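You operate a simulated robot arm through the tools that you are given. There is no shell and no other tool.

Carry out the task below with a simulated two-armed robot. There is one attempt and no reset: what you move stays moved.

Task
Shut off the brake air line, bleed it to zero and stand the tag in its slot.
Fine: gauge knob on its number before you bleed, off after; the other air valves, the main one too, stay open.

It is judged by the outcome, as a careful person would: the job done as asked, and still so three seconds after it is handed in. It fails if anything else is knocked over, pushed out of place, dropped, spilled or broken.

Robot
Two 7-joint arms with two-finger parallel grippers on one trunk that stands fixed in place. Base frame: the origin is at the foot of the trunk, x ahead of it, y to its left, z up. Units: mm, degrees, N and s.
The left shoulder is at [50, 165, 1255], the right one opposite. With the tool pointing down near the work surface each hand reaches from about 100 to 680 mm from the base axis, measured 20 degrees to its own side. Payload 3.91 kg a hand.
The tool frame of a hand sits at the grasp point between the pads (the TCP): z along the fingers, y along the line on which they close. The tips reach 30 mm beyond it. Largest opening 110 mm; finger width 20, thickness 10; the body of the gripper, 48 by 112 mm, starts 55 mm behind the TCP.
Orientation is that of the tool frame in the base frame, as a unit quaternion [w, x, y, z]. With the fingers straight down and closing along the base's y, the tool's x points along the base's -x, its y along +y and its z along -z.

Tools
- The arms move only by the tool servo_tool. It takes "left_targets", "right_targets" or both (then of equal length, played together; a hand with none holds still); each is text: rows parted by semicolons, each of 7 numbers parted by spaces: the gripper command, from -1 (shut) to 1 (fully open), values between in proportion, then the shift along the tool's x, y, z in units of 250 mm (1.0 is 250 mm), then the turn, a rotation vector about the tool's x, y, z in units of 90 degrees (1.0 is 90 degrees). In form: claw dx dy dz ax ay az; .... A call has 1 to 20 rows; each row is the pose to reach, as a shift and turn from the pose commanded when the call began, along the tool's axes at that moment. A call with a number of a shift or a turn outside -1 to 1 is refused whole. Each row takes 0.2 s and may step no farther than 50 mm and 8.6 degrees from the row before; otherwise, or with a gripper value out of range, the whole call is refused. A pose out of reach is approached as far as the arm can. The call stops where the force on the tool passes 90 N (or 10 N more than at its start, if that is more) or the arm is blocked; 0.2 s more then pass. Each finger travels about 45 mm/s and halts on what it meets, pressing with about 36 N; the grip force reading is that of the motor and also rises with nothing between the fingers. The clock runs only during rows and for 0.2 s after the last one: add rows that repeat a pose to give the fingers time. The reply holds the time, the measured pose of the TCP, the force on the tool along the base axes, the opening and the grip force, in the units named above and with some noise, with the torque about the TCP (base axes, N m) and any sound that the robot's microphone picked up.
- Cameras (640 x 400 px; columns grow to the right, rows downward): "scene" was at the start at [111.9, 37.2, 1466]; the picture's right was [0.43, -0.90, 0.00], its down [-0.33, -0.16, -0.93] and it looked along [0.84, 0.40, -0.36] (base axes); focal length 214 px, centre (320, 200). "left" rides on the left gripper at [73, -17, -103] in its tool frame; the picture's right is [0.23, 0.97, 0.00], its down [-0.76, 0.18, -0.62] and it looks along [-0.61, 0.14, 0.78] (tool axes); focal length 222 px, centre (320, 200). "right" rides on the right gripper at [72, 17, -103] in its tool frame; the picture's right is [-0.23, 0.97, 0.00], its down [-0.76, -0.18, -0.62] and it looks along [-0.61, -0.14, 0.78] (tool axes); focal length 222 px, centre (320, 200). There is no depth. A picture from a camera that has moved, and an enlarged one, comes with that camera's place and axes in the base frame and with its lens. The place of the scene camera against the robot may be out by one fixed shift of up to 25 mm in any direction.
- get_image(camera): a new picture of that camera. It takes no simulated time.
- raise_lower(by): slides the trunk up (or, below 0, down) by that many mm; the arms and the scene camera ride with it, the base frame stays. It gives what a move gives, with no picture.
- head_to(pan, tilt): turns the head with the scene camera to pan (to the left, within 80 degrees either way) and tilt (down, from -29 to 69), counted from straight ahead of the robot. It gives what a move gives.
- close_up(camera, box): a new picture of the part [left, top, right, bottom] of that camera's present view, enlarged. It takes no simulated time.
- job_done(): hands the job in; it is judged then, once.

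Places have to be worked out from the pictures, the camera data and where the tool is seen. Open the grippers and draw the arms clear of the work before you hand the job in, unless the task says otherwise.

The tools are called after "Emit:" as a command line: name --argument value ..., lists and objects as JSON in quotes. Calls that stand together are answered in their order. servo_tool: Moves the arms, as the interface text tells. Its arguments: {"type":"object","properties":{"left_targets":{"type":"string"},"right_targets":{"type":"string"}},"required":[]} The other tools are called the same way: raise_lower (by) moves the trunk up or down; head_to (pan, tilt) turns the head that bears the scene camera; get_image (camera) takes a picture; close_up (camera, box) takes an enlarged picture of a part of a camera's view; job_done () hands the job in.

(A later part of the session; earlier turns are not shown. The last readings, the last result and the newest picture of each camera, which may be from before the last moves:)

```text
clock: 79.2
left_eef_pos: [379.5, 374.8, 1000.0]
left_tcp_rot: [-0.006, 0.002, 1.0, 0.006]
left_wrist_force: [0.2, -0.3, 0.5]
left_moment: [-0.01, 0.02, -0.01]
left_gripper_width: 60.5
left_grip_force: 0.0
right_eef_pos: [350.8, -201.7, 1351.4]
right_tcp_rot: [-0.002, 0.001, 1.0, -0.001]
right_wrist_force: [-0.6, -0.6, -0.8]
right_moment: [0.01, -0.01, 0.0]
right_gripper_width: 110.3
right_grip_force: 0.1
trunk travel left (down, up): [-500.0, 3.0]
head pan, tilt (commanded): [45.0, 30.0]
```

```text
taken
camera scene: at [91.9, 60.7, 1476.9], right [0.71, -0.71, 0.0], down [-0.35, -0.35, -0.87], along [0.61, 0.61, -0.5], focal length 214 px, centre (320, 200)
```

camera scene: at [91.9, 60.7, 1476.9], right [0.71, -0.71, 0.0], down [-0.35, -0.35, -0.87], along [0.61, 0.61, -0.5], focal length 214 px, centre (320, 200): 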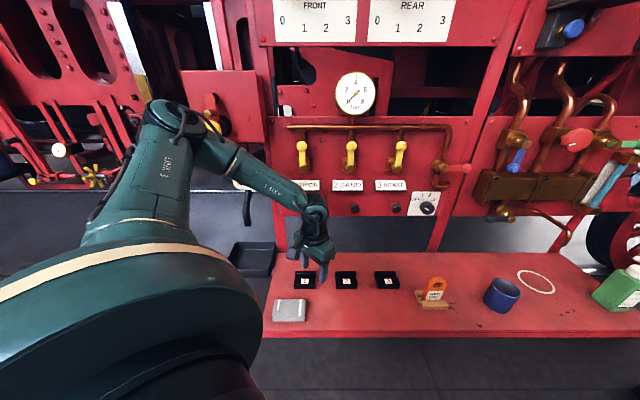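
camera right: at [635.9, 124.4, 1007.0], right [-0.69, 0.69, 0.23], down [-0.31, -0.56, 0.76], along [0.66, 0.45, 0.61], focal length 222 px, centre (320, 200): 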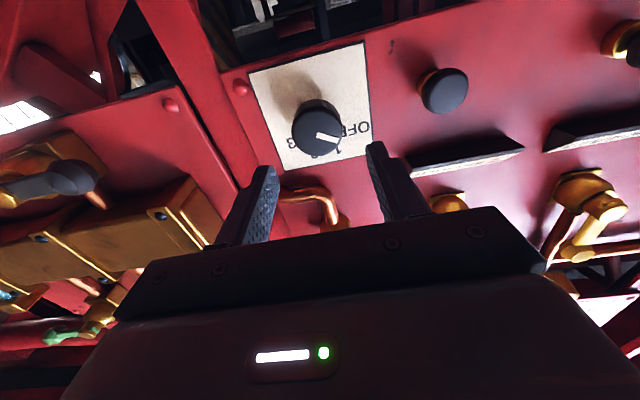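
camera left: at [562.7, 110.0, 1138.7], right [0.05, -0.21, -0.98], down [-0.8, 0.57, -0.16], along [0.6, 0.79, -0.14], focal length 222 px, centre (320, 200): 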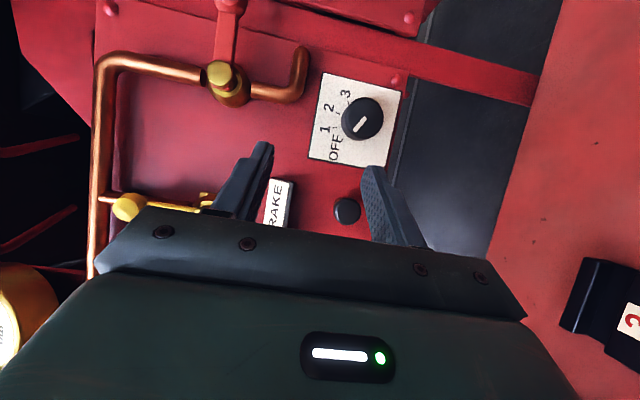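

Also reached exactly. From here I stretch forward at this lower height (fingertips ~100 mm above the bench) to see if the arm can now extend.

Emit:
servo_tool --left_targets "0.1 -0.12 -0.05 0 0 0 0; 0.1 -0.24 -0.1 0 0 0 0; 0.1 -0.36 -0.15 0 0 0 0; 0.1 -0.48 -0.2 0 0 0 0; 0.1 -0.6 -0.25 0 0 0 0; 0.1 -0.72 -0.3 0 0 0 0; 0.1 -0.72 -0.3 0 0 0 0"

Emit:
get_image --camera "scene"

```text
clock: 80.8
left_eef_pos: [534.5, 305.0, 1016.9]
left_tcp_rot: [-0.005, 0.002, 1.0, 0.006]
left_wrist_force: [-0.2, -0.1, -0.1]
left_moment: [-0.02, -0.01, -0.01]
left_gripper_width: 60.7
left_grip_force: 0.1
left hand out of reach, approached as far as the arm can: row 5, 6, 7
right_eef_pos: [351.2, -200.8, 1351.0]
right_tcp_rot: [-0.001, 0.002, 1.0, 0.0]
right_wrist_force: [-0.4, 0.1, 0.1]
right_moment: [-0.01, 0.04, 0.01]
right_gripper_width: 110.0
right_grip_force: 0.1
trunk travel left (down, up): [-500.0, 3.0]
head pan, tilt (commanded): [45.0, 30.0]
```

```text
taken
camera scene: at [92.2, 60.8, 1476.8], right [0.71, -0.71, 0.0], down [-0.35, -0.35, -0.87], along [0.61, 0.61, -0.5], focal length 214 px, centre (320, 200)
```

scene: 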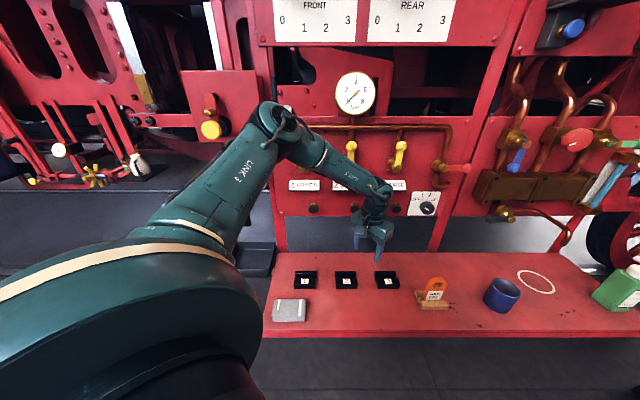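

The elbow stops at exactly the same up-left point (about [205, 170, 127] from the shoulder). The right arm, which started with its hand near the centre line, has no such trouble, so I'll bring the left hand to the mirrored start (hand down near the centre line) to change its arm posture. First the right hand moves further right to make room.

Emit:
servo_tool --right_targets "1 0 -0.15 0 0 0 0; 1 0 -0.3 0 0 0 0; 1 0 -0.45 0 0 0 0; 1 0 -0.6 0 0 0 0; 1 0 -0.6 0 0 0 0"

Emit:
servo_tool --left_targets "0.1 0.06 -0.05 -0.14 0 0 0; 0.1 0.12 -0.1 -0.28 0 0 0; 0.1 0.18 -0.15 -0.42 0 0 0; 0.1 0.24 -0.2 -0.56 0 0 0; 0.1 0.3 -0.25 -0.7 0 0 0; 0.1 0.38 -0.32 -0.84 0 0 0; 0.1 0.48 -0.4 -1.0 0 0 0; 0.1 0.48 -0.4 -1.0 0 0 0"

Emit:
servo_tool --left_targets "0.1 0.03 -0.12 -0.08 0 0 0; 0.1 0.06 -0.24 -0.16 0 0 0; 0.1 0.09 -0.36 -0.24 0 0 0; 0.1 0.12 -0.48 -0.32 0 0 0; 0.1 0.15 -0.6 -0.4 0 0 0; 0.1 0.19 -0.72 -0.5 0 0 0; 0.1 0.244 -0.868 -0.6 0 0 0; 0.1 0.244 -0.868 -0.6 0 0 0"

Emit:
get_image --camera "scene"

```text
clock: 82.0
left_eef_pos: [534.4, 303.9, 1017.0]
left_tcp_rot: [-0.005, 0.002, 1.0, 0.005]
left_wrist_force: [-0.3, -0.1, 0.4]
left_moment: [-0.01, 0.0, -0.01]
left_gripper_width: 60.5
left_grip_force: 0.1
right_eef_pos: [350.2, -349.1, 1352.7]
right_tcp_rot: [-0.002, 0.0, 1.0, -0.001]
right_wrist_force: [-0.2, -0.6, -0.3]
right_moment: [-0.03, 0.01, 0.0]
right_gripper_width: 109.8
right_grip_force: 0.1
trunk travel left (down, up): [-500.0, 3.0]
head pan, tilt (commanded): [45.0, 30.0]
```

```text
refused: row 7 steps farther than a row can; nothing moved
```

```text
clock: 83.8
left_eef_pos: [449.4, 127.6, 1169.8]
left_tcp_rot: [-0.005, 0.001, 1.0, 0.005]
left_wrist_force: [-0.3, 0.1, 0.0]
left_moment: [0.0, 0.01, -0.01]
left_gripper_width: 60.3
left_grip_force: 0.1
left hand out of reach, approached as far as the arm can: row 5, 6, 7, 8
right_eef_pos: [348.1, -348.7, 1351.5]
right_tcp_rot: [-0.002, 0.001, 1.0, -0.002]
right_wrist_force: [0.0, 1.3, 0.5]
right_moment: [0.02, -0.02, -0.04]
right_gripper_width: 110.1
right_grip_force: 0.0
trunk travel left (down, up): [-500.0, 3.0]
head pan, tilt (commanded): [45.0, 30.0]
```

```text
taken
camera scene: at [92.3, 61.2, 1476.8], right [0.71, -0.71, 0.0], down [-0.35, -0.35, -0.87], along [0.61, 0.61, -0.5], focal length 214 px, centre (320, 200)
```

scene: 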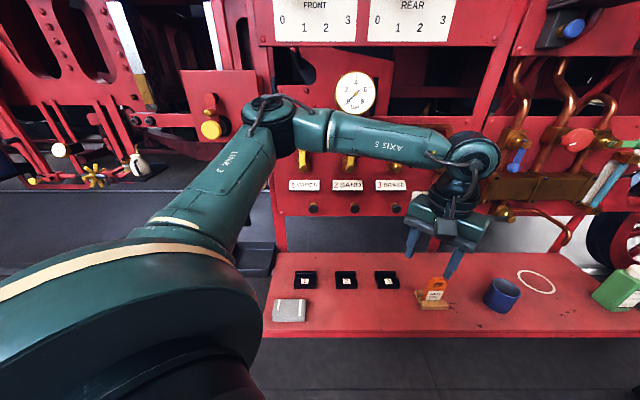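

One of my calls was refused for step size (nothing moved), and the other again pinned. I retry: up first, then back and inward toward the mirrored start pose.

Emit:
servo_tool --left_targets "0.1 0.05 0 -0.13 0 0 0; 0.1 0.1 0 -0.26 0 0 0; 0.1 0.15 0 -0.39 0 0 0; 0.1 0.2 -0.04 -0.52 0 0 0; 0.1 0.25 -0.1 -0.65 0 0 0; 0.1 0.3 -0.2 -0.76 0 0 0; 0.1 0.34 -0.3 -0.88 0 0 0; 0.1 0.38 -0.42 -0.98 0 0 0; 0.1 0.38 -0.56 -1.0 0 0 0; 0.1 0.38 -0.56 -1.0 0 0 0"

Emit:
get_image --camera "scene"

```text
clock: 86.0
left_eef_pos: [318.9, 115.4, 1381.6]
left_tcp_rot: [-0.005, 0.002, 1.0, 0.006]
left_wrist_force: [0.7, 0.4, -0.5]
left_moment: [0.0, -0.01, 0.0]
left_gripper_width: 60.7
left_grip_force: 0.1
left hand out of reach, approached as far as the arm can: row 4, 5, 6, 7, 8, 9, 10
right_eef_pos: [348.0, -349.4, 1352.2]
right_tcp_rot: [0.0, 0.001, 1.0, -0.002]
right_wrist_force: [-1.3, 0.2, -0.3]
right_moment: [-0.05, -0.05, -0.02]
right_gripper_width: 109.9
right_grip_force: 0.1
trunk travel left (down, up): [-500.0, 3.0]
head pan, tilt (commanded): [45.0, 30.0]
```

```text
taken
camera scene: at [91.4, 60.9, 1476.9], right [0.71, -0.71, 0.0], down [-0.35, -0.35, -0.87], along [0.61, 0.61, -0.5], focal length 214 px, centre (320, 200)
```

scene: 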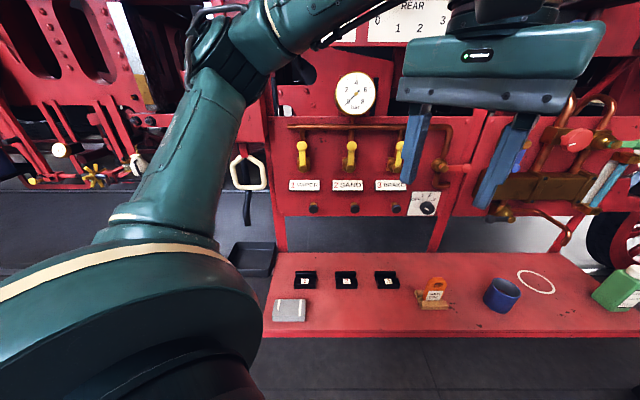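

Fitting the elbow positions suggests the left shoulder is on a "flipped" branch (upper arm can't come closer than ~56° to straight-out-sideways). To unflip it I should tuck the hand back beside the body so the elbow swings out and behind, then come forward low. I move the left hand out to the left/back in free space.

Emit:
servo_tool --left_targets "0.1 0.04 0.13 0.06 0 0 0; 0.1 0.08 0.26 0.13 0 0 0; 0.1 0.12 0.4 0.2 0 0 0; 0.1 0.16 0.53 0.27 0 0 0; 0.1 0.2 0.66 0.33 0 0 0; 0.1 0.24 0.8 0.4 0 0 0; 0.1 0.24 0.8 0.4 0 0 0"

Emit:
servo_tool --left_targets "0.1 0.04 0.11 0.1 0 0 0; 0.1 0.08 0.22 0.2 0 0 0; 0.1 0.12 0.33 0.3 0 0 0; 0.1 0.16 0.44 0.4 0 0 0; 0.1 0.196 0.56 0.528 0 0 0; 0.1 0.196 0.56 0.528 0 0 0"

Emit:
head_to --pan 75 --tilt 40

Emit:
get_image --camera "scene"

```text
clock: 87.6
left_eef_pos: [258.2, 320.1, 1288.0]
left_tcp_rot: [-0.005, 0.002, 1.0, 0.006]
left_wrist_force: [0.8, -0.9, 0.4]
left_moment: [0.02, 0.0, -0.03]
left_gripper_width: 60.7
left_grip_force: 0.0
right_eef_pos: [348.9, -349.7, 1351.2]
right_tcp_rot: [-0.002, 0.001, 1.0, 0.001]
right_wrist_force: [0.1, 0.3, -0.7]
right_moment: [0.01, -0.01, 0.0]
right_gripper_width: 110.0
right_grip_force: 0.0
trunk travel left (down, up): [-500.0, 3.0]
head pan, tilt (commanded): [45.0, 30.0]
```

```text
clock: 89.0
left_eef_pos: [207.0, 464.6, 1157.3]
left_tcp_rot: [-0.006, 0.002, 1.0, 0.006]
left_wrist_force: [0.0, -0.2, 0.6]
left_moment: [0.04, 0.0, 0.0]
left_gripper_width: 60.5
left_grip_force: 0.0
right_eef_pos: [349.5, -349.4, 1351.7]
right_tcp_rot: [-0.001, 0.0, 1.0, -0.001]
right_wrist_force: [-0.2, 0.0, 0.6]
right_moment: [-0.02, 0.01, 0.0]
right_gripper_width: 110.0
right_grip_force: 0.0
trunk travel left (down, up): [-500.0, 3.0]
head pan, tilt (commanded): [45.0, 30.0]
```

```text
clock: 90.0
left_eef_pos: [206.4, 463.4, 1158.6]
left_tcp_rot: [-0.006, 0.002, 1.0, 0.005]
left_wrist_force: [-0.4, -0.8, 0.3]
left_moment: [0.01, 0.01, 0.0]
left_gripper_width: 60.6
left_grip_force: 0.0
right_eef_pos: [348.3, -348.5, 1351.2]
right_tcp_rot: [-0.002, 0.002, 1.0, 0.0]
right_wrist_force: [-0.1, -0.2, -0.6]
right_moment: [0.0, 0.0, -0.02]
right_gripper_width: 109.8
right_grip_force: 0.1
trunk travel left (down, up): [-500.0, 3.0]
head pan, tilt (commanded): [75.0, 40.0]
```

```text
taken
camera scene: at [50.2, 79.1, 1461.5], right [0.97, -0.26, 0.0], down [-0.17, -0.62, -0.77], along [0.2, 0.74, -0.64], focal length 214 px, centre (320, 200)
```

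scene: 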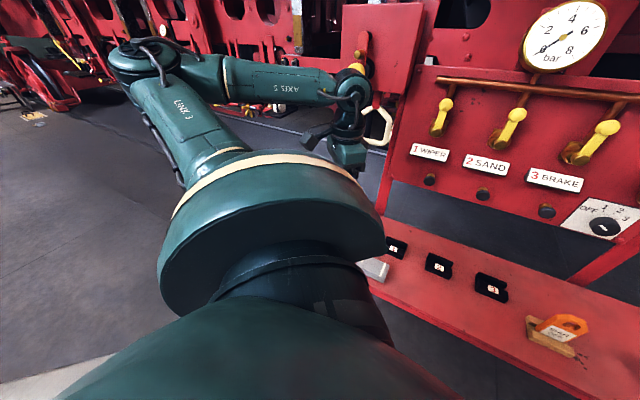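

The elbow has swung out and behind the shoulder (u ≈ [−0.4, 0.8, 0.4]). The space to the left is open floor, so I straighten the arm sideways toward the left to bring the upper arm through the "straight out" direction.

Emit:
servo_tool --left_targets "0.1 0.07 0.13 0 0 0 0; 0.1 0.14 0.26 0 0 0 0; 0.1 0.21 0.39 0 0 0 0; 0.1 0.28 0.52 0 0 0 0; 0.1 0.36 0.66 0 0 0 0; 0.1 0.44 0.8 0 0 0 0; 0.1 0.5 0.92 0 0 0 0; 0.1 0.5 0.92 0 0 0 0"

Emit:
get_image --camera "scene"

```text
clock: 91.8
left_eef_pos: [214.9, 500.9, 1189.7]
left_tcp_rot: [-0.007, 0.002, 1.0, 0.006]
left_wrist_force: [0.9, 0.3, -0.7]
left_moment: [-0.04, -0.02, 0.01]
left_gripper_width: 60.7
left_grip_force: 0.0
left hand out of reach, approached as far as the arm can: row 1, 2, 3, 4, 5, 6, 7, 8
right_eef_pos: [350.1, -348.6, 1351.9]
right_tcp_rot: [-0.002, 0.001, 1.0, 0.0]
right_wrist_force: [0.1, -0.7, -0.6]
right_moment: [-0.02, 0.02, 0.01]
right_gripper_width: 109.7
right_grip_force: 0.1
trunk travel left (down, up): [-500.0, 3.0]
head pan, tilt (commanded): [75.0, 40.0]
```

```text
taken
camera scene: at [51.5, 79.7, 1461.4], right [0.97, -0.26, 0.0], down [-0.17, -0.62, -0.77], along [0.2, 0.74, -0.64], focal length 214 px, centre (320, 200)
```

scene: 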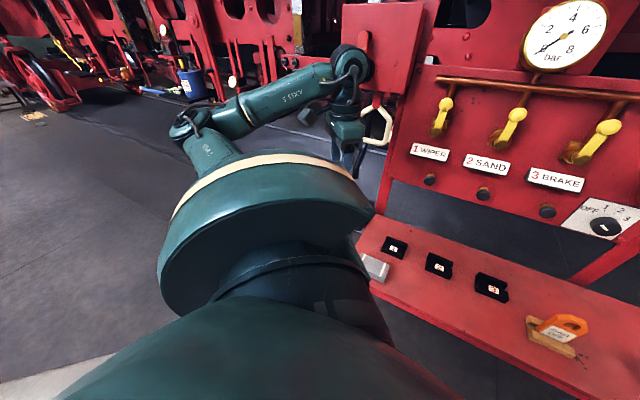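

The elbow is dropping toward straight-out (u ≈ [−0.34, 0.93, 0.15]). I now lower the hand to pull the elbow down through that direction; the hand stays left of the bench end and above bench height.

Emit:
servo_tool --left_targets "0.1 0.03 0 0.1 0 0 0; 0.1 0.06 0 0.2 0 0 0; 0.1 0.1 0 0.3 0 0 0; 0.1 0.12 0 0.4 0 0 0; 0.1 0.14 0 0.5 0 0 0; 0.1 0.16 0 0.6 0 0 0; 0.1 0.16 0 0.6 0 0 0"

Emit:
get_image --camera "scene"

```text
clock: 93.4
left_eef_pos: [203.9, 488.3, 1076.1]
left_tcp_rot: [-0.005, -0.001, 1.0, 0.006]
left_wrist_force: [0.3, -0.3, -0.1]
left_moment: [0.02, 0.01, -0.02]
left_gripper_width: 60.6
left_grip_force: 0.1
left hand out of reach, approached as far as the arm can: row 1, 2, 3, 4, 5, 6, 7
right_eef_pos: [348.3, -349.6, 1353.5]
right_tcp_rot: [-0.002, 0.0, 1.0, -0.001]
right_wrist_force: [0.1, 0.3, 0.6]
right_moment: [0.01, -0.01, -0.01]
right_gripper_width: 110.1
right_grip_force: 0.1
trunk travel left (down, up): [-500.0, 3.0]
head pan, tilt (commanded): [75.0, 40.0]
```

```text
taken
camera scene: at [49.9, 79.3, 1461.5], right [0.97, -0.26, 0.0], down [-0.17, -0.62, -0.77], along [0.2, 0.74, -0.64], focal length 214 px, centre (320, 200)
```

scene: 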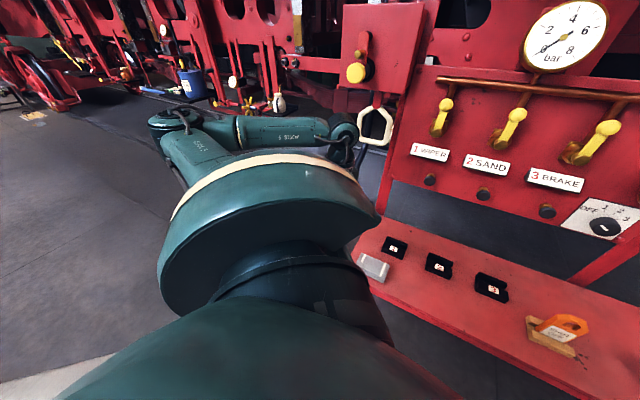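

The elbow is moving but the hand-down orientation seems to limit the wrist. I draw the hand back a bit and then point it outward to the left, so the arm can straighten sideways; the grab ring is at about [375, 648, 1204], so I keep x below ~200.

Emit:
servo_tool --left_targets "0.1 0.1 -0.03 0 0 0 0; 0.1 0.2 -0.06 -0.02 0 0 0; 0.1 0.3 -0.1 -0.05 0 0 0; 0.1 0.4 -0.12 -0.08 0 0 0; 0.1 0.4 -0.12 -0.08 0 0 0"

Emit:
servo_tool --left_targets "0.1 0 0.0856 -0.0061 -0.091 0 0; 0.1 0 0.169 -0.0244 -0.182 0 0; 0.1 0 0.249 -0.054 -0.272 0 0; 0.1 0 0.324 -0.095 -0.363 0 0; 0.1 0 0.393 -0.146 -0.454 0 0; 0.1 0 0.4535 -0.207 -0.546 0 0; 0.1 0 0.505 -0.276 -0.637 0 0; 0.1 0 0.546 -0.351 -0.728 0 0; 0.1 0 0.5756 -0.4306 -0.818 0 0; 0.1 0 0.594 -0.514 -0.909 0 0; 0.1 0 0.6 -0.6 -1.0 0 0; 0.1 0 0.6 -0.6 -1.0 0 0"

Emit:
get_image --camera "scene"

```text
clock: 94.6
left_eef_pos: [139.4, 441.1, 1101.1]
left_tcp_rot: [-0.006, 0.003, 1.0, 0.006]
left_wrist_force: [0.8, -0.4, 0.9]
left_moment: [-0.01, -0.03, -0.01]
left_gripper_width: 60.5
left_grip_force: 0.0
left hand out of reach, approached as far as the arm can: row 1, 2, 3, 4, 5
right_eef_pos: [348.8, -349.8, 1352.7]
right_tcp_rot: [-0.002, 0.001, 1.0, -0.001]
right_wrist_force: [-0.2, 0.0, 0.5]
right_moment: [0.0, 0.01, 0.01]
right_gripper_width: 110.1
right_grip_force: 0.1
trunk travel left (down, up): [-500.0, 3.0]
head pan, tilt (commanded): [75.0, 40.0]
```

```text
clock: 97.2
left_eef_pos: [158.7, 616.5, 1241.2]
left_tcp_rot: [-0.001, 0.004, 0.703, 0.711]
left_wrist_force: [1.2, 1.0, 0.8]
left_moment: [0.04, 0.03, -0.01]
left_gripper_width: 60.8
left_grip_force: 0.0
left hand out of reach, approached as far as the arm can: row 1, 2, 3, 4, 5, 6, 7, 8, 9, 10, 11, 12
right_eef_pos: [346.8, -349.2, 1352.4]
right_tcp_rot: [-0.001, 0.001, 1.0, -0.001]
right_wrist_force: [0.5, -0.1, -0.3]
right_moment: [-0.02, -0.06, 0.06]
right_gripper_width: 110.1
right_grip_force: 0.0
trunk travel left (down, up): [-500.0, 3.0]
head pan, tilt (commanded): [75.0, 40.0]
```

```text
taken
camera scene: at [49.2, 79.7, 1461.5], right [0.97, -0.26, 0.0], down [-0.17, -0.62, -0.77], along [0.2, 0.74, -0.64], focal length 214 px, centre (320, 200)
```

scene: 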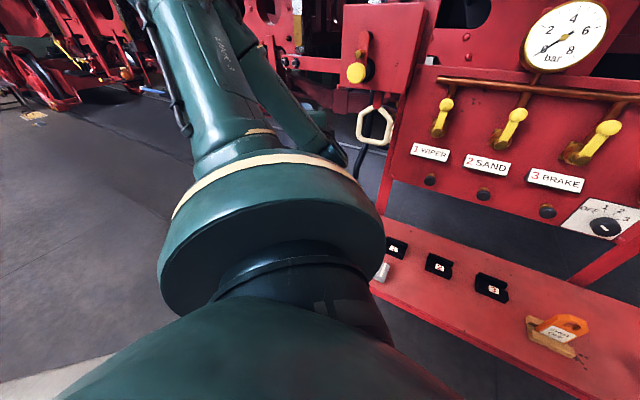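

The elbow went up instead, with the hand pointing left at [159, 617, 1241]; the yellow hand-wheel near [255, 566, 1352] and ring near [330, 572, 1232] are to its right, so I move away from them: back in x and straight out to the left to straighten the arm.

Emit:
servo_tool --left_targets "0.1 0.1 0 0.1 0 0 0; 0.1 0.2 0 0.22 0 0 0; 0.1 0.3 0 0.36 0 0 0; 0.1 0.38 0 0.5 0 0 0; 0.1 0.395 0 0.62 0 0 0; 0.1 0.395 0 0.73 0 0 0; 0.1 0.395 0 0.73 0 0 0"

Emit:
get_image --camera "scene"

```text
clock: 98.8
left_eef_pos: [82.3, 787.8, 1219.7]
left_tcp_rot: [-0.009, -0.002, 0.694, 0.72]
left_wrist_force: [0.5, 0.5, -0.4]
left_moment: [0.01, 0.02, -0.02]
left_gripper_width: 60.3
left_grip_force: 0.1
left hand out of reach, approached as far as the arm can: row 2, 3, 4, 5, 6, 7
right_eef_pos: [348.8, -349.4, 1352.9]
right_tcp_rot: [-0.002, 0.001, 1.0, -0.001]
right_wrist_force: [0.1, 0.3, -0.1]
right_moment: [-0.02, -0.01, 0.01]
right_gripper_width: 109.9
right_grip_force: 0.1
trunk travel left (down, up): [-500.0, 3.0]
head pan, tilt (commanded): [75.0, 40.0]
```

```text
taken
camera scene: at [50.2, 79.0, 1461.5], right [0.97, -0.26, 0.0], down [-0.17, -0.62, -0.77], along [0.2, 0.74, -0.64], focal length 214 px, centre (320, 200)
```

scene: 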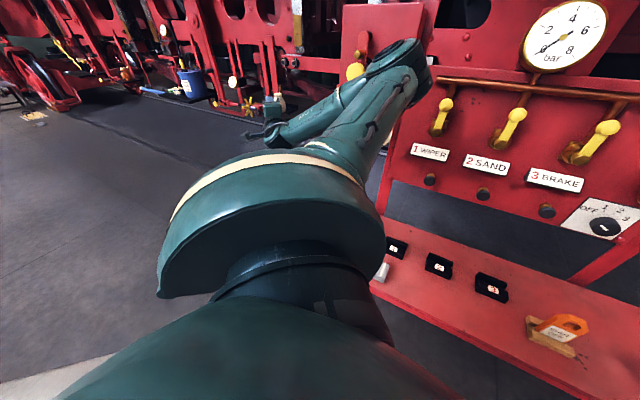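

The elbow swung round to the front side this time (upper arm ≈ [0.6, 0.67, 0.43]); it keeps clear of the yellow hand-wheel by ~200 mm. I straighten the arm further out to the left so the upper arm passes through the straight-out direction.

Emit:
servo_tool --left_targets "0.1 0.03 0.03 0.1 0 0 0; 0.1 0.06 0.06 0.2 0 0 0; 0.1 0.09 0.1 0.3 0 0 0; 0.1 0.09 0.14 0.38 0 0 0; 0.1 0.09 0.16 0.45 0 0 0; 0.1 0.09 0.16 0.45 0 0 0"

Emit:
get_image --camera "scene"

```text
clock: 100.2
left_eef_pos: [92.6, 864.6, 1222.2]
left_tcp_rot: [-0.008, -0.001, 0.695, 0.719]
left_wrist_force: [-0.1, -0.3, -0.6]
left_moment: [0.0, -0.02, 0.02]
left_gripper_width: 60.5
left_grip_force: 0.0
left hand out of reach, approached as far as the arm can: row 1, 2, 3, 4, 5, 6
right_eef_pos: [348.9, -349.1, 1351.2]
right_tcp_rot: [-0.002, 0.001, 1.0, -0.001]
right_wrist_force: [-0.2, 0.3, 0.1]
right_moment: [0.0, 0.01, -0.03]
right_gripper_width: 110.1
right_grip_force: 0.1
trunk travel left (down, up): [-500.0, 3.0]
head pan, tilt (commanded): [75.0, 40.0]
```

```text
taken
camera scene: at [50.2, 79.0, 1461.5], right [0.97, -0.26, 0.0], down [-0.17, -0.62, -0.77], along [0.2, 0.74, -0.64], focal length 214 px, centre (320, 200)
```

scene: 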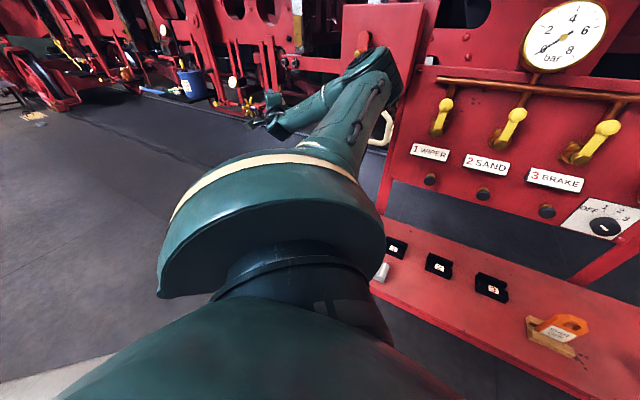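

The arm is nearly straight to the left now. I sweep the hand down and slightly back, in the open space over the floor, to carry the upper arm across the sideways axis to the lower side.

Emit:
servo_tool --left_targets "0.1 0.07 -0.1 -0.02 0 0 0; 0.1 0.14 -0.2 -0.04 0 0 0; 0.1 0.21 -0.3 -0.06 0 0 0; 0.1 0.28 -0.4 -0.08 0 0 0; 0.1 0.35 -0.5 -0.1 0 0 0; 0.1 0.41 -0.57 -0.12 0 0 0; 0.1 0.41 -0.57 -0.12 0 0 0"

Emit:
get_image --camera "scene"

```text
clock: 101.8
left_eef_pos: [13.7, 826.6, 1086.4]
left_tcp_rot: [-0.014, -0.006, 0.698, 0.715]
left_wrist_force: [0.0, 0.3, -0.6]
left_moment: [-0.02, 0.01, 0.01]
left_gripper_width: 60.3
left_grip_force: 0.1
left hand out of reach, approached as far as the arm can: row 1, 2, 3, 4, 5, 6, 7
right_eef_pos: [348.0, -348.4, 1351.9]
right_tcp_rot: [-0.001, 0.001, 1.0, -0.001]
right_wrist_force: [0.7, -1.2, 0.0]
right_moment: [-0.01, 0.0, -0.01]
right_gripper_width: 110.0
right_grip_force: 0.1
trunk travel left (down, up): [-500.0, 3.0]
head pan, tilt (commanded): [75.0, 40.0]
```

```text
taken
camera scene: at [50.2, 79.0, 1461.5], right [0.97, -0.26, 0.0], down [-0.17, -0.62, -0.77], along [0.2, 0.74, -0.64], focal length 214 px, centre (320, 200)
```

scene: 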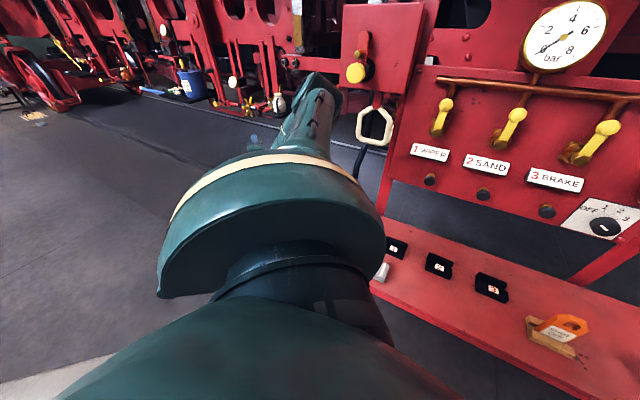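

The upper arm is approaching straight-out (u ≈ [0.29, 0.93, 0.24]) with the hand at [14, 827, 1086]. I continue down and back over the floor.

Emit:
servo_tool --left_targets "0.1 0.04 -0.12 -0.06 0 0 0; 0.1 0.08 -0.24 -0.12 0 0 0; 0.1 0.12 -0.36 -0.18 0 0 0; 0.1 0.16 -0.48 -0.24 0 0 0; 0.1 0.2 -0.6 -0.3 0 0 0; 0.1 0.256 -0.74 -0.37 0 0 0; 0.1 0.256 -0.74 -0.37 0 0 0"

Emit:
head_to --pan 80 --tilt 60

Emit:
get_image --camera "scene"

```text
clock: 103.4
left_eef_pos: [32.3, 733.9, 1036.2]
left_tcp_rot: [-0.006, 0.002, 0.703, 0.711]
left_wrist_force: [-0.3, -0.9, 0.9]
left_moment: [0.0, -0.02, 0.0]
left_gripper_width: 60.9
left_grip_force: 0.0
left hand out of reach, approached as far as the arm can: row 1, 2, 3, 4, 5, 6, 7
right_eef_pos: [348.2, -348.9, 1352.0]
right_tcp_rot: [-0.002, 0.001, 1.0, -0.001]
right_wrist_force: [0.6, 0.2, 0.3]
right_moment: [0.0, 0.02, -0.02]
right_gripper_width: 110.1
right_grip_force: 0.0
trunk travel left (down, up): [-500.0, 3.0]
head pan, tilt (commanded): [75.0, 40.0]
```

```text
clock: 104.2
left_eef_pos: [31.9, 735.4, 1036.8]
left_tcp_rot: [-0.005, 0.002, 0.703, 0.711]
left_wrist_force: [-0.5, -0.3, 0.4]
left_moment: [-0.04, 0.03, -0.04]
left_gripper_width: 60.8
left_grip_force: 0.1
right_eef_pos: [348.9, -348.6, 1352.2]
right_tcp_rot: [-0.002, 0.001, 1.0, -0.001]
right_wrist_force: [-0.6, -0.2, 0.1]
right_moment: [0.0, 0.01, 0.0]
right_gripper_width: 109.9
right_grip_force: 0.1
trunk travel left (down, up): [-500.0, 3.0]
head pan, tilt (commanded): [80.0, 60.0]
```

```text
taken
camera scene: at [39.7, 62.7, 1434.8], right [0.98, -0.17, 0.0], down [-0.15, -0.85, -0.5], along [0.09, 0.49, -0.87], focal length 214 px, centre (320, 200)
```

scene: 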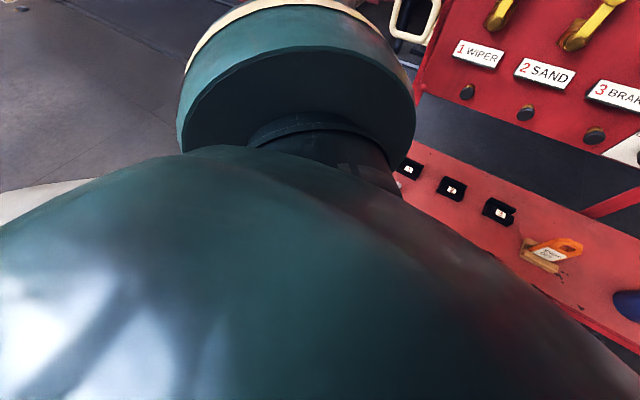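

That tilt only shows the shoulder housing; I return the head to the better angle to see the elbow.

Emit:
head_to --pan 78 --tilt 35

Emit:
get_image --camera "scene"

Emit:
get_image --camera "left"

```text
clock: 105.1
left_eef_pos: [32.7, 735.4, 1036.7]
left_tcp_rot: [-0.005, 0.002, 0.703, 0.712]
left_wrist_force: [-0.1, -0.4, 0.1]
left_moment: [0.02, 0.03, 0.05]
left_gripper_width: 60.5
left_grip_force: 0.0
right_eef_pos: [348.1, -350.1, 1350.6]
right_tcp_rot: [-0.001, 0.001, 1.0, -0.001]
right_wrist_force: [0.5, 0.5, 0.2]
right_moment: [0.02, -0.02, -0.03]
right_gripper_width: 110.1
right_grip_force: 0.1
trunk travel left (down, up): [-500.0, 3.0]
head pan, tilt (commanded): [78.0, 35.0]
```

```text
taken
camera scene: at [46.4, 83.2, 1469.0], right [0.98, -0.21, 0.0], down [-0.12, -0.56, -0.82], along [0.17, 0.8, -0.57], focal length 214 px, centre (320, 200)
```

scene: 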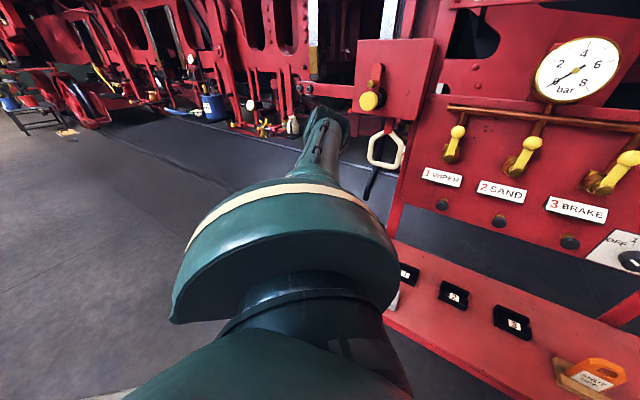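

```text
taken
camera left: at [-39.5, 631.1, 1019.5], right [-0.22, -0.01, 0.98], down [0.77, -0.62, 0.16], along [0.6, 0.78, 0.14], focal length 222 px, centre (320, 200)
```

left: 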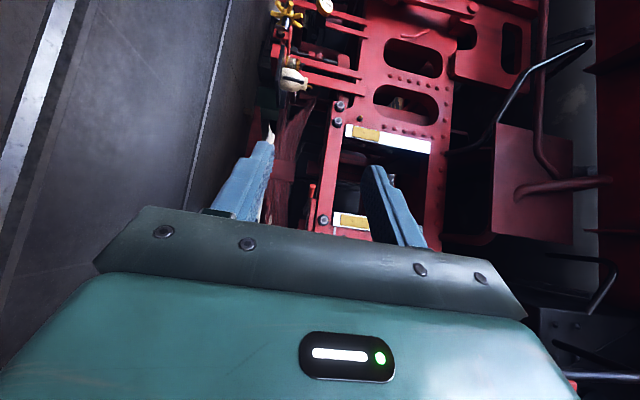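

The elbow is near straight-out but the hand is stuck from going lower while pointing left. I turn the hand to point down again about its wrist, then continue lowering.

Emit:
servo_tool --left_targets "0.1 0 -0.0856 -0.0061 0.091 0 0; 0.1 0 -0.169 -0.0244 0.182 0 0; 0.1 0 -0.249 -0.054 0.272 0 0; 0.1 0 -0.324 -0.095 0.363 0 0; 0.1 0 -0.393 -0.146 0.454 0 0; 0.1 0 -0.4535 -0.207 0.546 0 0; 0.1 0 -0.505 -0.276 0.637 0 0; 0.1 0 -0.546 -0.351 0.728 0 0; 0.1 0 -0.5756 -0.4306 0.818 0 0; 0.1 0 -0.594 -0.514 0.909 0 0; 0.1 0 -0.6 -0.6 1.0 0 0; 0.1 0 -0.6 -0.6 1.0 0 0"

Emit:
get_image --camera "scene"

```text
clock: 107.7
left_eef_pos: [39.2, 589.2, 891.3]
left_tcp_rot: [-0.004, 0.002, 1.0, 0.006]
left_wrist_force: [0.4, 0.1, 0.3]
left_moment: [-0.02, -0.03, -0.04]
left_gripper_width: 60.3
left_grip_force: 0.0
left hand out of reach, approached as far as the arm can: row 1, 2, 3, 4, 5, 6, 7, 8
right_eef_pos: [347.8, -350.0, 1351.8]
right_tcp_rot: [-0.001, 0.001, 1.0, -0.001]
right_wrist_force: [0.3, -0.3, -0.4]
right_moment: [0.0, 0.0, 0.0]
right_gripper_width: 110.0
right_grip_force: 0.0
trunk travel left (down, up): [-500.0, 3.0]
head pan, tilt (commanded): [78.0, 35.0]
```

```text
taken
camera scene: at [45.3, 83.0, 1469.1], right [0.98, -0.21, 0.0], down [-0.12, -0.56, -0.82], along [0.17, 0.8, -0.57], focal length 214 px, centre (320, 200)
```

scene: 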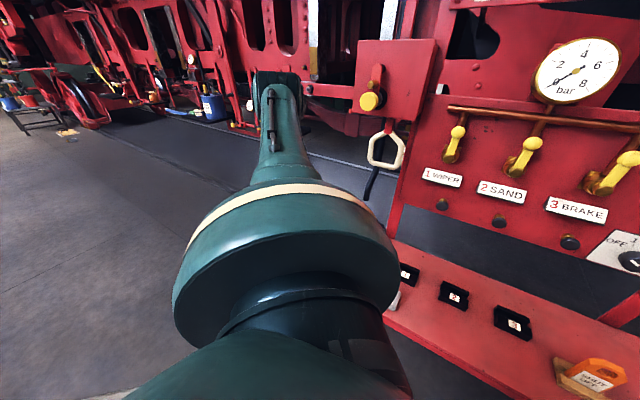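

Now fully reached, with the elbow directly above-outward (u ≈ [0, 0.91, 0.42]). Lowering the hand straight down should carry the elbow through straight-out to below it; the area under is open floor.

Emit:
servo_tool --left_targets "0.1 0 -0.04 0.12 0 0 0; 0.1 0 -0.08 0.24 0 0 0; 0.1 0 -0.12 0.36 0 0 0; 0.1 0 -0.16 0.48 0 0 0; 0.1 0 -0.2 0.6 0 0 0; 0.1 0 -0.24 0.72 0 0 0; 0.1 0 -0.28 0.84 0 0 0; 0.1 0 -0.28 0.84 0 0 0"

Emit:
get_image --camera "scene"

```text
clock: 109.5
left_eef_pos: [35.6, 518.3, 682.1]
left_tcp_rot: [-0.006, 0.001, 1.0, 0.006]
left_wrist_force: [-0.4, 0.5, -0.3]
left_moment: [-0.02, 0.02, 0.04]
left_gripper_width: 60.5
left_grip_force: 0.3
left hand out of reach, approached as far as the arm can: row 4, 5
right_eef_pos: [349.8, -349.0, 1351.3]
right_tcp_rot: [-0.002, 0.001, 1.0, -0.001]
right_wrist_force: [0.8, -0.3, -0.4]
right_moment: [0.01, 0.01, -0.03]
right_gripper_width: 110.0
right_grip_force: 0.1
trunk travel left (down, up): [-500.0, 3.0]
head pan, tilt (commanded): [78.0, 35.0]
```

```text
taken
camera scene: at [46.7, 83.2, 1469.0], right [0.98, -0.21, 0.0], down [-0.12, -0.56, -0.82], along [0.17, 0.8, -0.57], focal length 214 px, centre (320, 200)
```

scene: 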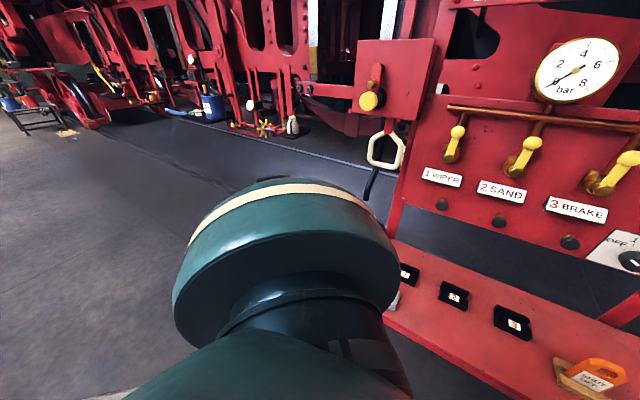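

The hand went down to [36, 518, 682] and the upper arm is now below the sideways axis, so it has crossed. I now bring the hand inward, low and in front of the trunk (clear of the bench, whose front edge is beyond there), so the elbow follows down-left.

Emit:
servo_tool --left_targets "0.1 -0.05 -0.13 0 0 0 0; 0.1 -0.1 -0.26 -0.01 0 0 0; 0.1 -0.16 -0.39 -0.01 0 0 0; 0.1 -0.22 -0.52 -0.02 0 0 0; 0.1 -0.28 -0.65 -0.03 0 0 0; 0.1 -0.336 -0.752 -0.03 0 0 0; 0.1 -0.336 -0.752 -0.03 0 0 0"

Emit:
head_to --pan 50 --tilt 60

Emit:
get_image --camera "scene"

Emit:
get_image --camera "left"

```text
clock: 111.1
left_eef_pos: [117.1, 331.6, 687.9]
left_tcp_rot: [-0.006, 0.001, 1.0, 0.005]
left_wrist_force: [0.1, 0.1, -0.3]
left_moment: [-0.01, 0.01, 0.04]
left_gripper_width: 60.6
left_grip_force: 0.0
right_eef_pos: [349.8, -348.1, 1352.2]
right_tcp_rot: [-0.002, 0.0, 1.0, -0.002]
right_wrist_force: [-0.4, -0.4, -0.6]
right_moment: [0.03, -0.01, 0.0]
right_gripper_width: 110.0
right_grip_force: 0.1
trunk travel left (down, up): [-500.0, 3.0]
head pan, tilt (commanded): [78.0, 35.0]
```

```text
clock: 112.0
left_eef_pos: [117.7, 331.5, 686.3]
left_tcp_rot: [-0.005, 0.002, 1.0, 0.007]
left_wrist_force: [0.6, -0.1, 1.0]
left_moment: [-0.01, -0.01, -0.01]
left_gripper_width: 60.6
left_grip_force: 0.1
right_eef_pos: [348.8, -349.4, 1352.8]
right_tcp_rot: [-0.001, 0.001, 1.0, -0.001]
right_wrist_force: [0.5, 0.8, -0.4]
right_moment: [0.01, -0.01, 0.03]
right_gripper_width: 110.1
right_grip_force: 0.1
trunk travel left (down, up): [-500.0, 3.0]
head pan, tilt (commanded): [50.0, 60.0]
```

```text
taken
camera scene: at [70.9, 48.2, 1434.8], right [0.77, -0.64, 0.0], down [-0.56, -0.66, -0.5], along [0.32, 0.38, -0.87], focal length 214 px, centre (320, 200)
```

scene: 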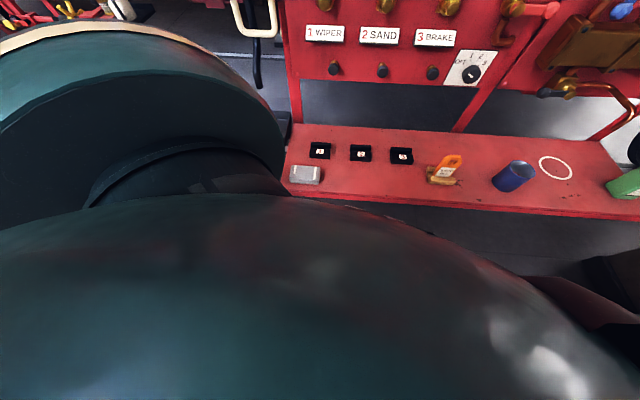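

```text
taken
camera left: at [45.7, 313.9, 791.0], right [-0.22, 0.97, 0.01], down [0.77, 0.17, 0.62], along [0.6, 0.15, -0.79], focal length 222 px, centre (320, 200)
```

left: 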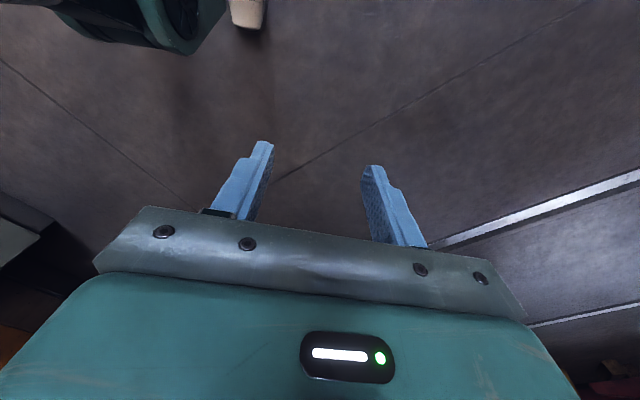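

Reached without any limit now. I continue inward/forward and up a little, staying ~100 mm in front of the bench edge.

Emit:
servo_tool --left_targets "0.1 -0.08 -0.12 -0.04 0 0 0; 0.1 -0.16 -0.24 -0.09 0 0 0; 0.1 -0.25 -0.36 -0.14 0 0 0; 0.1 -0.34 -0.48 -0.19 0 0 0; 0.1 -0.43 -0.6 -0.24 0 0 0; 0.1 -0.53 -0.726 -0.29 0 0 0; 0.1 -0.53 -0.726 -0.29 0 0 0"

Emit:
get_image --camera "left"

Emit:
get_image --camera "scene"

```text
clock: 112.9
left_eef_pos: [175.6, 254.3, 716.6]
left_tcp_rot: [-0.021, 0.011, 0.999, 0.037]
left_wrist_force: [0.8, 0.9, 0.9]
left_moment: [-0.07, 0.07, 0.0]
left_gripper_width: 60.5
left_grip_force: 0.0
right_eef_pos: [348.9, -348.1, 1352.5]
right_tcp_rot: [-0.002, 0.0, 1.0, -0.001]
right_wrist_force: [-0.1, -0.9, 0.5]
right_moment: [0.0, -0.01, 0.01]
right_gripper_width: 109.6
right_grip_force: 0.0
trunk travel left (down, up): [-500.0, 3.0]
head pan, tilt (commanded): [50.0, 60.0]
stopped in row 4 (left hand): the force on the tool passed its limit at 122 N (the readings are from after the stop); the commanded pose is now the measured one
```

```text
taken
camera left: at [106.2, 232.8, 822.1], right [-0.2, 0.98, 0.08], down [0.79, 0.12, 0.6], along [0.58, 0.19, -0.79], focal length 222 px, centre (320, 200)
```

left: 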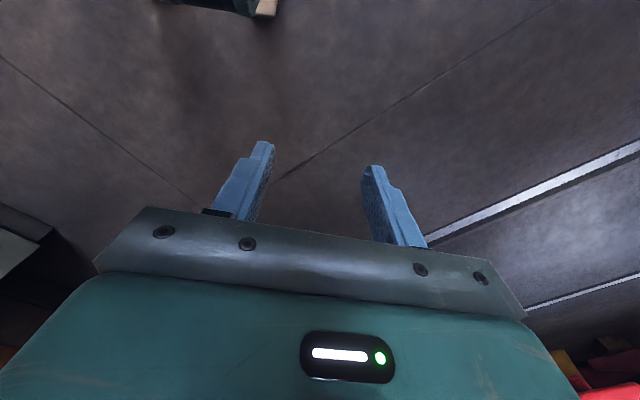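

```text
taken
camera scene: at [70.8, 48.3, 1434.7], right [0.77, -0.64, 0.0], down [-0.56, -0.66, -0.5], along [0.32, 0.38, -0.87], focal length 214 px, centre (320, 200)
```

scene: 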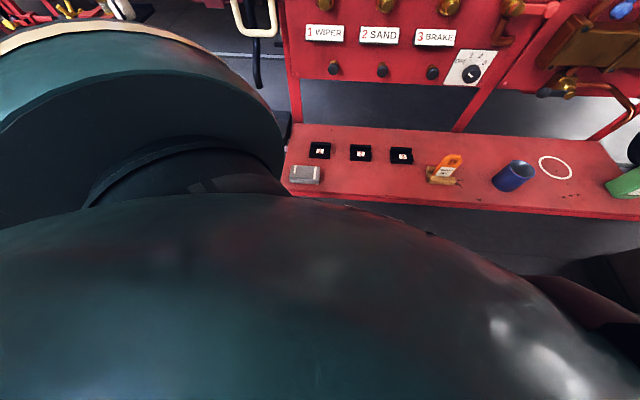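

The hand touched something low on its inner side (122 N, stopped; bench items are unmoved in the picture). The tilt shows the fingers met it on the right-hand side, probably the robot's own base. I back off along the way I came and yaw the hand so its camera looks toward that spot.

Emit:
servo_tool --left_targets "0.1 0.08 0.12 0.03 0 0 0; 0.1 0.16 0.24 0.06 0 0 0; 0.1 0.23 0.31 0.1 0 0 0; 0.1 0.23 0.31 0.1 0 0 0"

Emit:
servo_tool --left_targets "0.1 0 0 0 0 0 0.09; 0.1 0 0 0 0 0 0.18; 0.1 0 0 0 0 0 0.27; 0.1 0 0 0 0 0 0.36; 0.1 0 0 0 0 0 0.45; 0.1 0 0 0 0 0 0.54; 0.1 0 0 0 0 0 0.63; 0.1 0 0 0 0 0 0.63"

Emit:
get_image --camera "left"

```text
clock: 113.9
left_eef_pos: [118.2, 337.1, 703.4]
left_tcp_rot: [-0.021, 0.012, 0.999, 0.037]
left_wrist_force: [-0.9, -0.8, -0.4]
left_moment: [-0.01, -0.02, -0.01]
left_gripper_width: 60.5
left_grip_force: 0.0
right_eef_pos: [349.4, -349.3, 1352.3]
right_tcp_rot: [-0.002, 0.0, 1.0, 0.0]
right_wrist_force: [0.2, 0.4, 0.2]
right_moment: [0.0, 0.03, 0.03]
right_gripper_width: 109.8
right_grip_force: 0.1
trunk travel left (down, up): [-500.0, 3.0]
head pan, tilt (commanded): [50.0, 60.0]
```

```text
clock: 115.7
left_eef_pos: [120.0, 333.7, 700.5]
left_tcp_rot: [-0.036, 0.485, 0.874, 0.022]
left_wrist_force: [-0.9, 0.4, -0.1]
left_moment: [-0.01, 0.0, 0.02]
left_gripper_width: 60.5
left_grip_force: 0.0
right_eef_pos: [349.8, -348.7, 1352.5]
right_tcp_rot: [-0.002, 0.002, 1.0, -0.001]
right_wrist_force: [0.2, 0.7, -0.1]
right_moment: [-0.01, 0.0, 0.03]
right_gripper_width: 110.0
right_grip_force: 0.0
trunk travel left (down, up): [-500.0, 3.0]
head pan, tilt (commanded): [50.0, 60.0]
```

```text
taken
camera left: at [70.5, 380.5, 810.1], right [0.71, 0.71, 0.02], down [0.58, -0.6, 0.56], along [0.41, -0.38, -0.83], focal length 222 px, centre (320, 200)
```

left: 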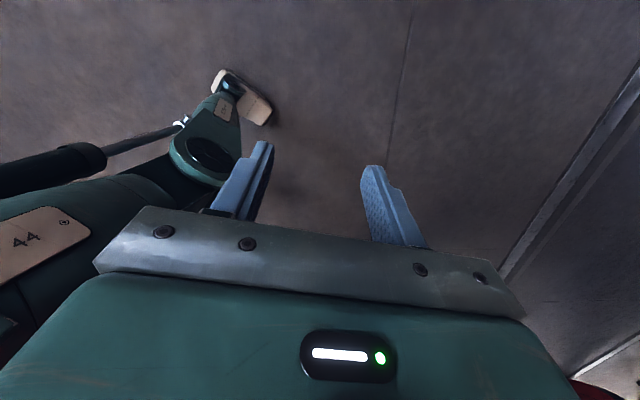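

That explains it: the robot has legs, and the fingers met its own knee. I restore the natural heading while raising the hand to z≈840, above the knees.

Emit:
servo_tool --left_targets "0.1 0 0 -0.08 0.004 -0.007 -0.092; 0.1 0 0 -0.16 0.008 -0.014 -0.184; 0.1 0 0 -0.24 0.012 -0.021 -0.276; 0.1 0 0 -0.32 0.017 -0.027 -0.367; 0.1 0 0 -0.4 0.021 -0.034 -0.459; 0.1 0 0 -0.48 0.025 -0.041 -0.551; 0.1 0 0 -0.56 0.029 -0.048 -0.643; 0.1 0 0 -0.56 0.029 -0.048 -0.643"

Emit:
get_image --camera "left"

Emit:
get_image --camera "scene"

```text
clock: 117.5
left_eef_pos: [124.0, 324.1, 840.6]
left_tcp_rot: [0.0, 0.0, 1.0, 0.0]
left_wrist_force: [-0.4, 0.6, 0.6]
left_moment: [0.02, -0.02, 0.01]
left_gripper_width: 60.6
left_grip_force: 0.0
right_eef_pos: [348.5, -348.7, 1351.7]
right_tcp_rot: [-0.001, 0.001, 1.0, -0.001]
right_wrist_force: [0.2, -0.2, -0.7]
right_moment: [0.01, 0.0, 0.01]
right_gripper_width: 109.6
right_grip_force: 0.0
trunk travel left (down, up): [-500.0, 3.0]
head pan, tilt (commanded): [50.0, 60.0]
```

```text
taken
camera left: at [51.3, 307.9, 944.0], right [-0.23, 0.97, 0.0], down [0.76, 0.18, 0.62], along [0.61, 0.14, -0.78], focal length 222 px, centre (320, 200)
```

left: 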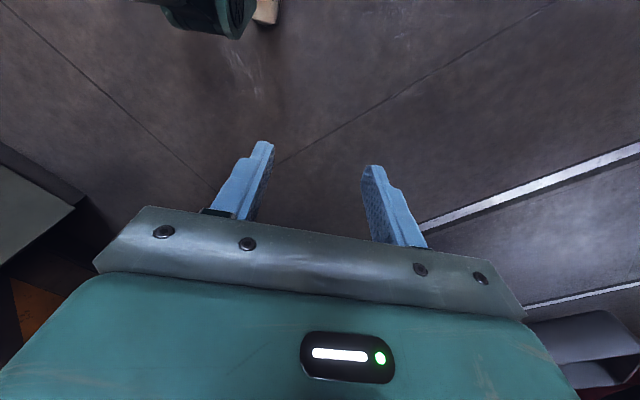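

```text
taken
camera scene: at [71.0, 48.2, 1434.7], right [0.77, -0.64, 0.0], down [-0.56, -0.66, -0.5], along [0.32, 0.38, -0.87], focal length 214 px, centre (320, 200)
```

scene: 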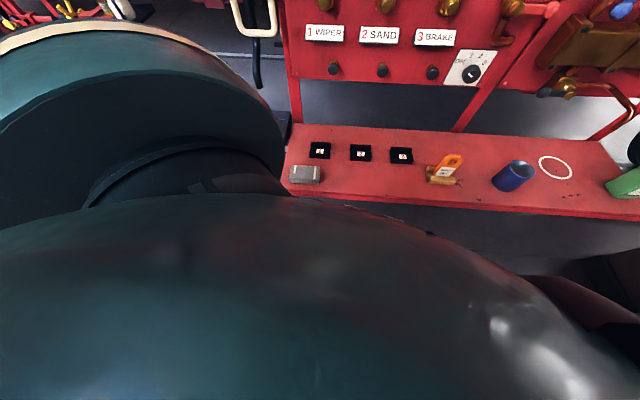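

Reached cleanly with natural heading. Now I move inward and forward in front of the chest at this height (over the knees, still ~100 mm in front of the bench edge).

Emit:
servo_tool --left_targets "0.1 -0.08 -0.1 -0.02 0 0 0; 0.1 -0.16 -0.2 -0.04 0 0 0; 0.1 -0.25 -0.3 -0.06 0 0 0; 0.1 -0.34 -0.4 -0.08 0 0 0; 0.1 -0.42 -0.5 -0.1 0 0 0; 0.1 -0.504 -0.576 -0.12 0 0 0; 0.1 -0.504 -0.576 -0.12 0 0 0"

Emit:
get_image --camera "left"

Emit:
get_image --camera "scene"

```text
clock: 119.1
left_eef_pos: [249.5, 178.9, 868.0]
left_tcp_rot: [0.0, 0.0, 1.0, 0.0]
left_wrist_force: [0.2, -0.9, -0.7]
left_moment: [-0.02, -0.02, 0.0]
left_gripper_width: 60.6
left_grip_force: 0.1
right_eef_pos: [348.1, -349.0, 1352.0]
right_tcp_rot: [-0.001, 0.001, 1.0, -0.001]
right_wrist_force: [0.4, 0.2, -0.3]
right_moment: [0.02, 0.01, -0.01]
right_gripper_width: 109.9
right_grip_force: 0.1
trunk travel left (down, up): [-500.0, 3.0]
head pan, tilt (commanded): [50.0, 60.0]
```

```text
taken
camera left: at [177.4, 162.8, 971.1], right [-0.23, 0.97, 0.0], down [0.76, 0.18, 0.62], along [0.61, 0.14, -0.78], focal length 222 px, centre (320, 200)
```

left: 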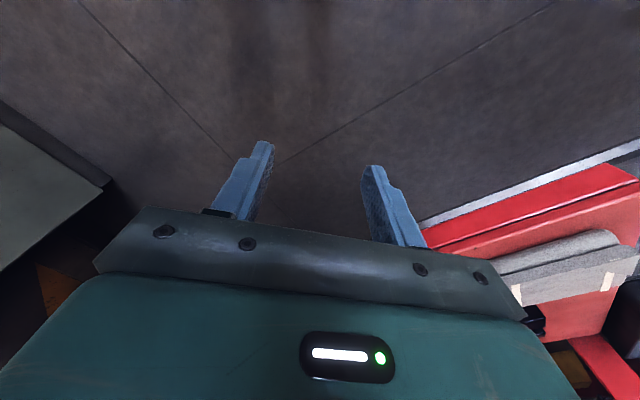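

```text
taken
camera scene: at [70.7, 48.2, 1434.8], right [0.77, -0.64, 0.0], down [-0.56, -0.66, -0.5], along [0.32, 0.38, -0.87], focal length 214 px, centre (320, 200)
```

scene: 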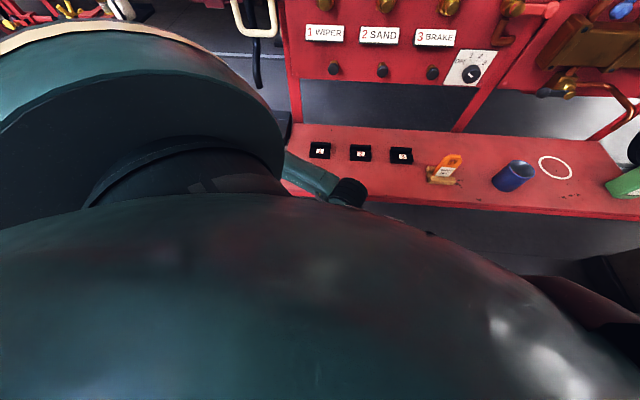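

Excellent: no limits now, and the forearm comes from low-left. I go on forward and up, to [380, 100, 1000].

Emit:
servo_tool --left_targets "0.1 -0.1 -0.06 -0.1 0 0 0; 0.1 -0.2 -0.12 -0.21 0 0 0; 0.1 -0.3 -0.18 -0.32 0 0 0; 0.1 -0.4 -0.24 -0.43 0 0 0; 0.1 -0.52 -0.316 -0.53 0 0 0; 0.1 -0.52 -0.316 -0.53 0 0 0"

Emit:
head_to --pan 35 --tilt 35

Emit:
get_image --camera "scene"

```text
clock: 120.5
left_eef_pos: [379.9, 97.2, 1002.8]
left_tcp_rot: [0.0, 0.0, 1.0, -0.001]
left_wrist_force: [0.3, 0.0, -0.6]
left_moment: [-0.01, 0.0, 0.01]
left_gripper_width: 60.3
left_grip_force: 0.0
right_eef_pos: [348.4, -348.3, 1352.9]
right_tcp_rot: [-0.001, 0.001, 1.0, -0.001]
right_wrist_force: [0.5, -0.9, -0.5]
right_moment: [0.01, -0.02, -0.03]
right_gripper_width: 110.0
right_grip_force: 0.1
trunk travel left (down, up): [-500.0, 3.0]
head pan, tilt (commanded): [50.0, 60.0]
```

```text
clock: 121.4
left_eef_pos: [379.5, 97.2, 1000.4]
left_tcp_rot: [0.0, 0.0, 1.0, 0.001]
left_wrist_force: [-0.4, -0.5, -0.4]
left_moment: [-0.01, 0.02, 0.0]
left_gripper_width: 60.3
left_grip_force: 0.1
right_eef_pos: [349.6, -348.6, 1351.4]
right_tcp_rot: [-0.002, 0.001, 1.0, 0.0]
right_wrist_force: [0.6, -0.1, 0.3]
right_moment: [-0.01, 0.0, 0.0]
right_gripper_width: 109.9
right_grip_force: 0.1
trunk travel left (down, up): [-500.0, 3.0]
head pan, tilt (commanded): [35.0, 35.0]
```

```text
taken
camera scene: at [100.2, 47.6, 1469.0], right [0.57, -0.82, 0.0], down [-0.47, -0.33, -0.82], along [0.67, 0.47, -0.57], focal length 214 px, centre (320, 200)
```

scene: 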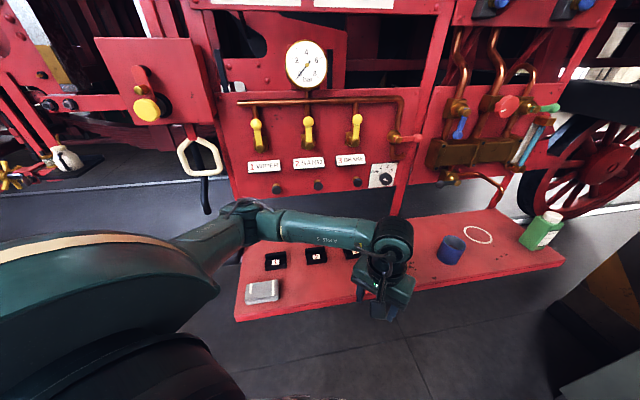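

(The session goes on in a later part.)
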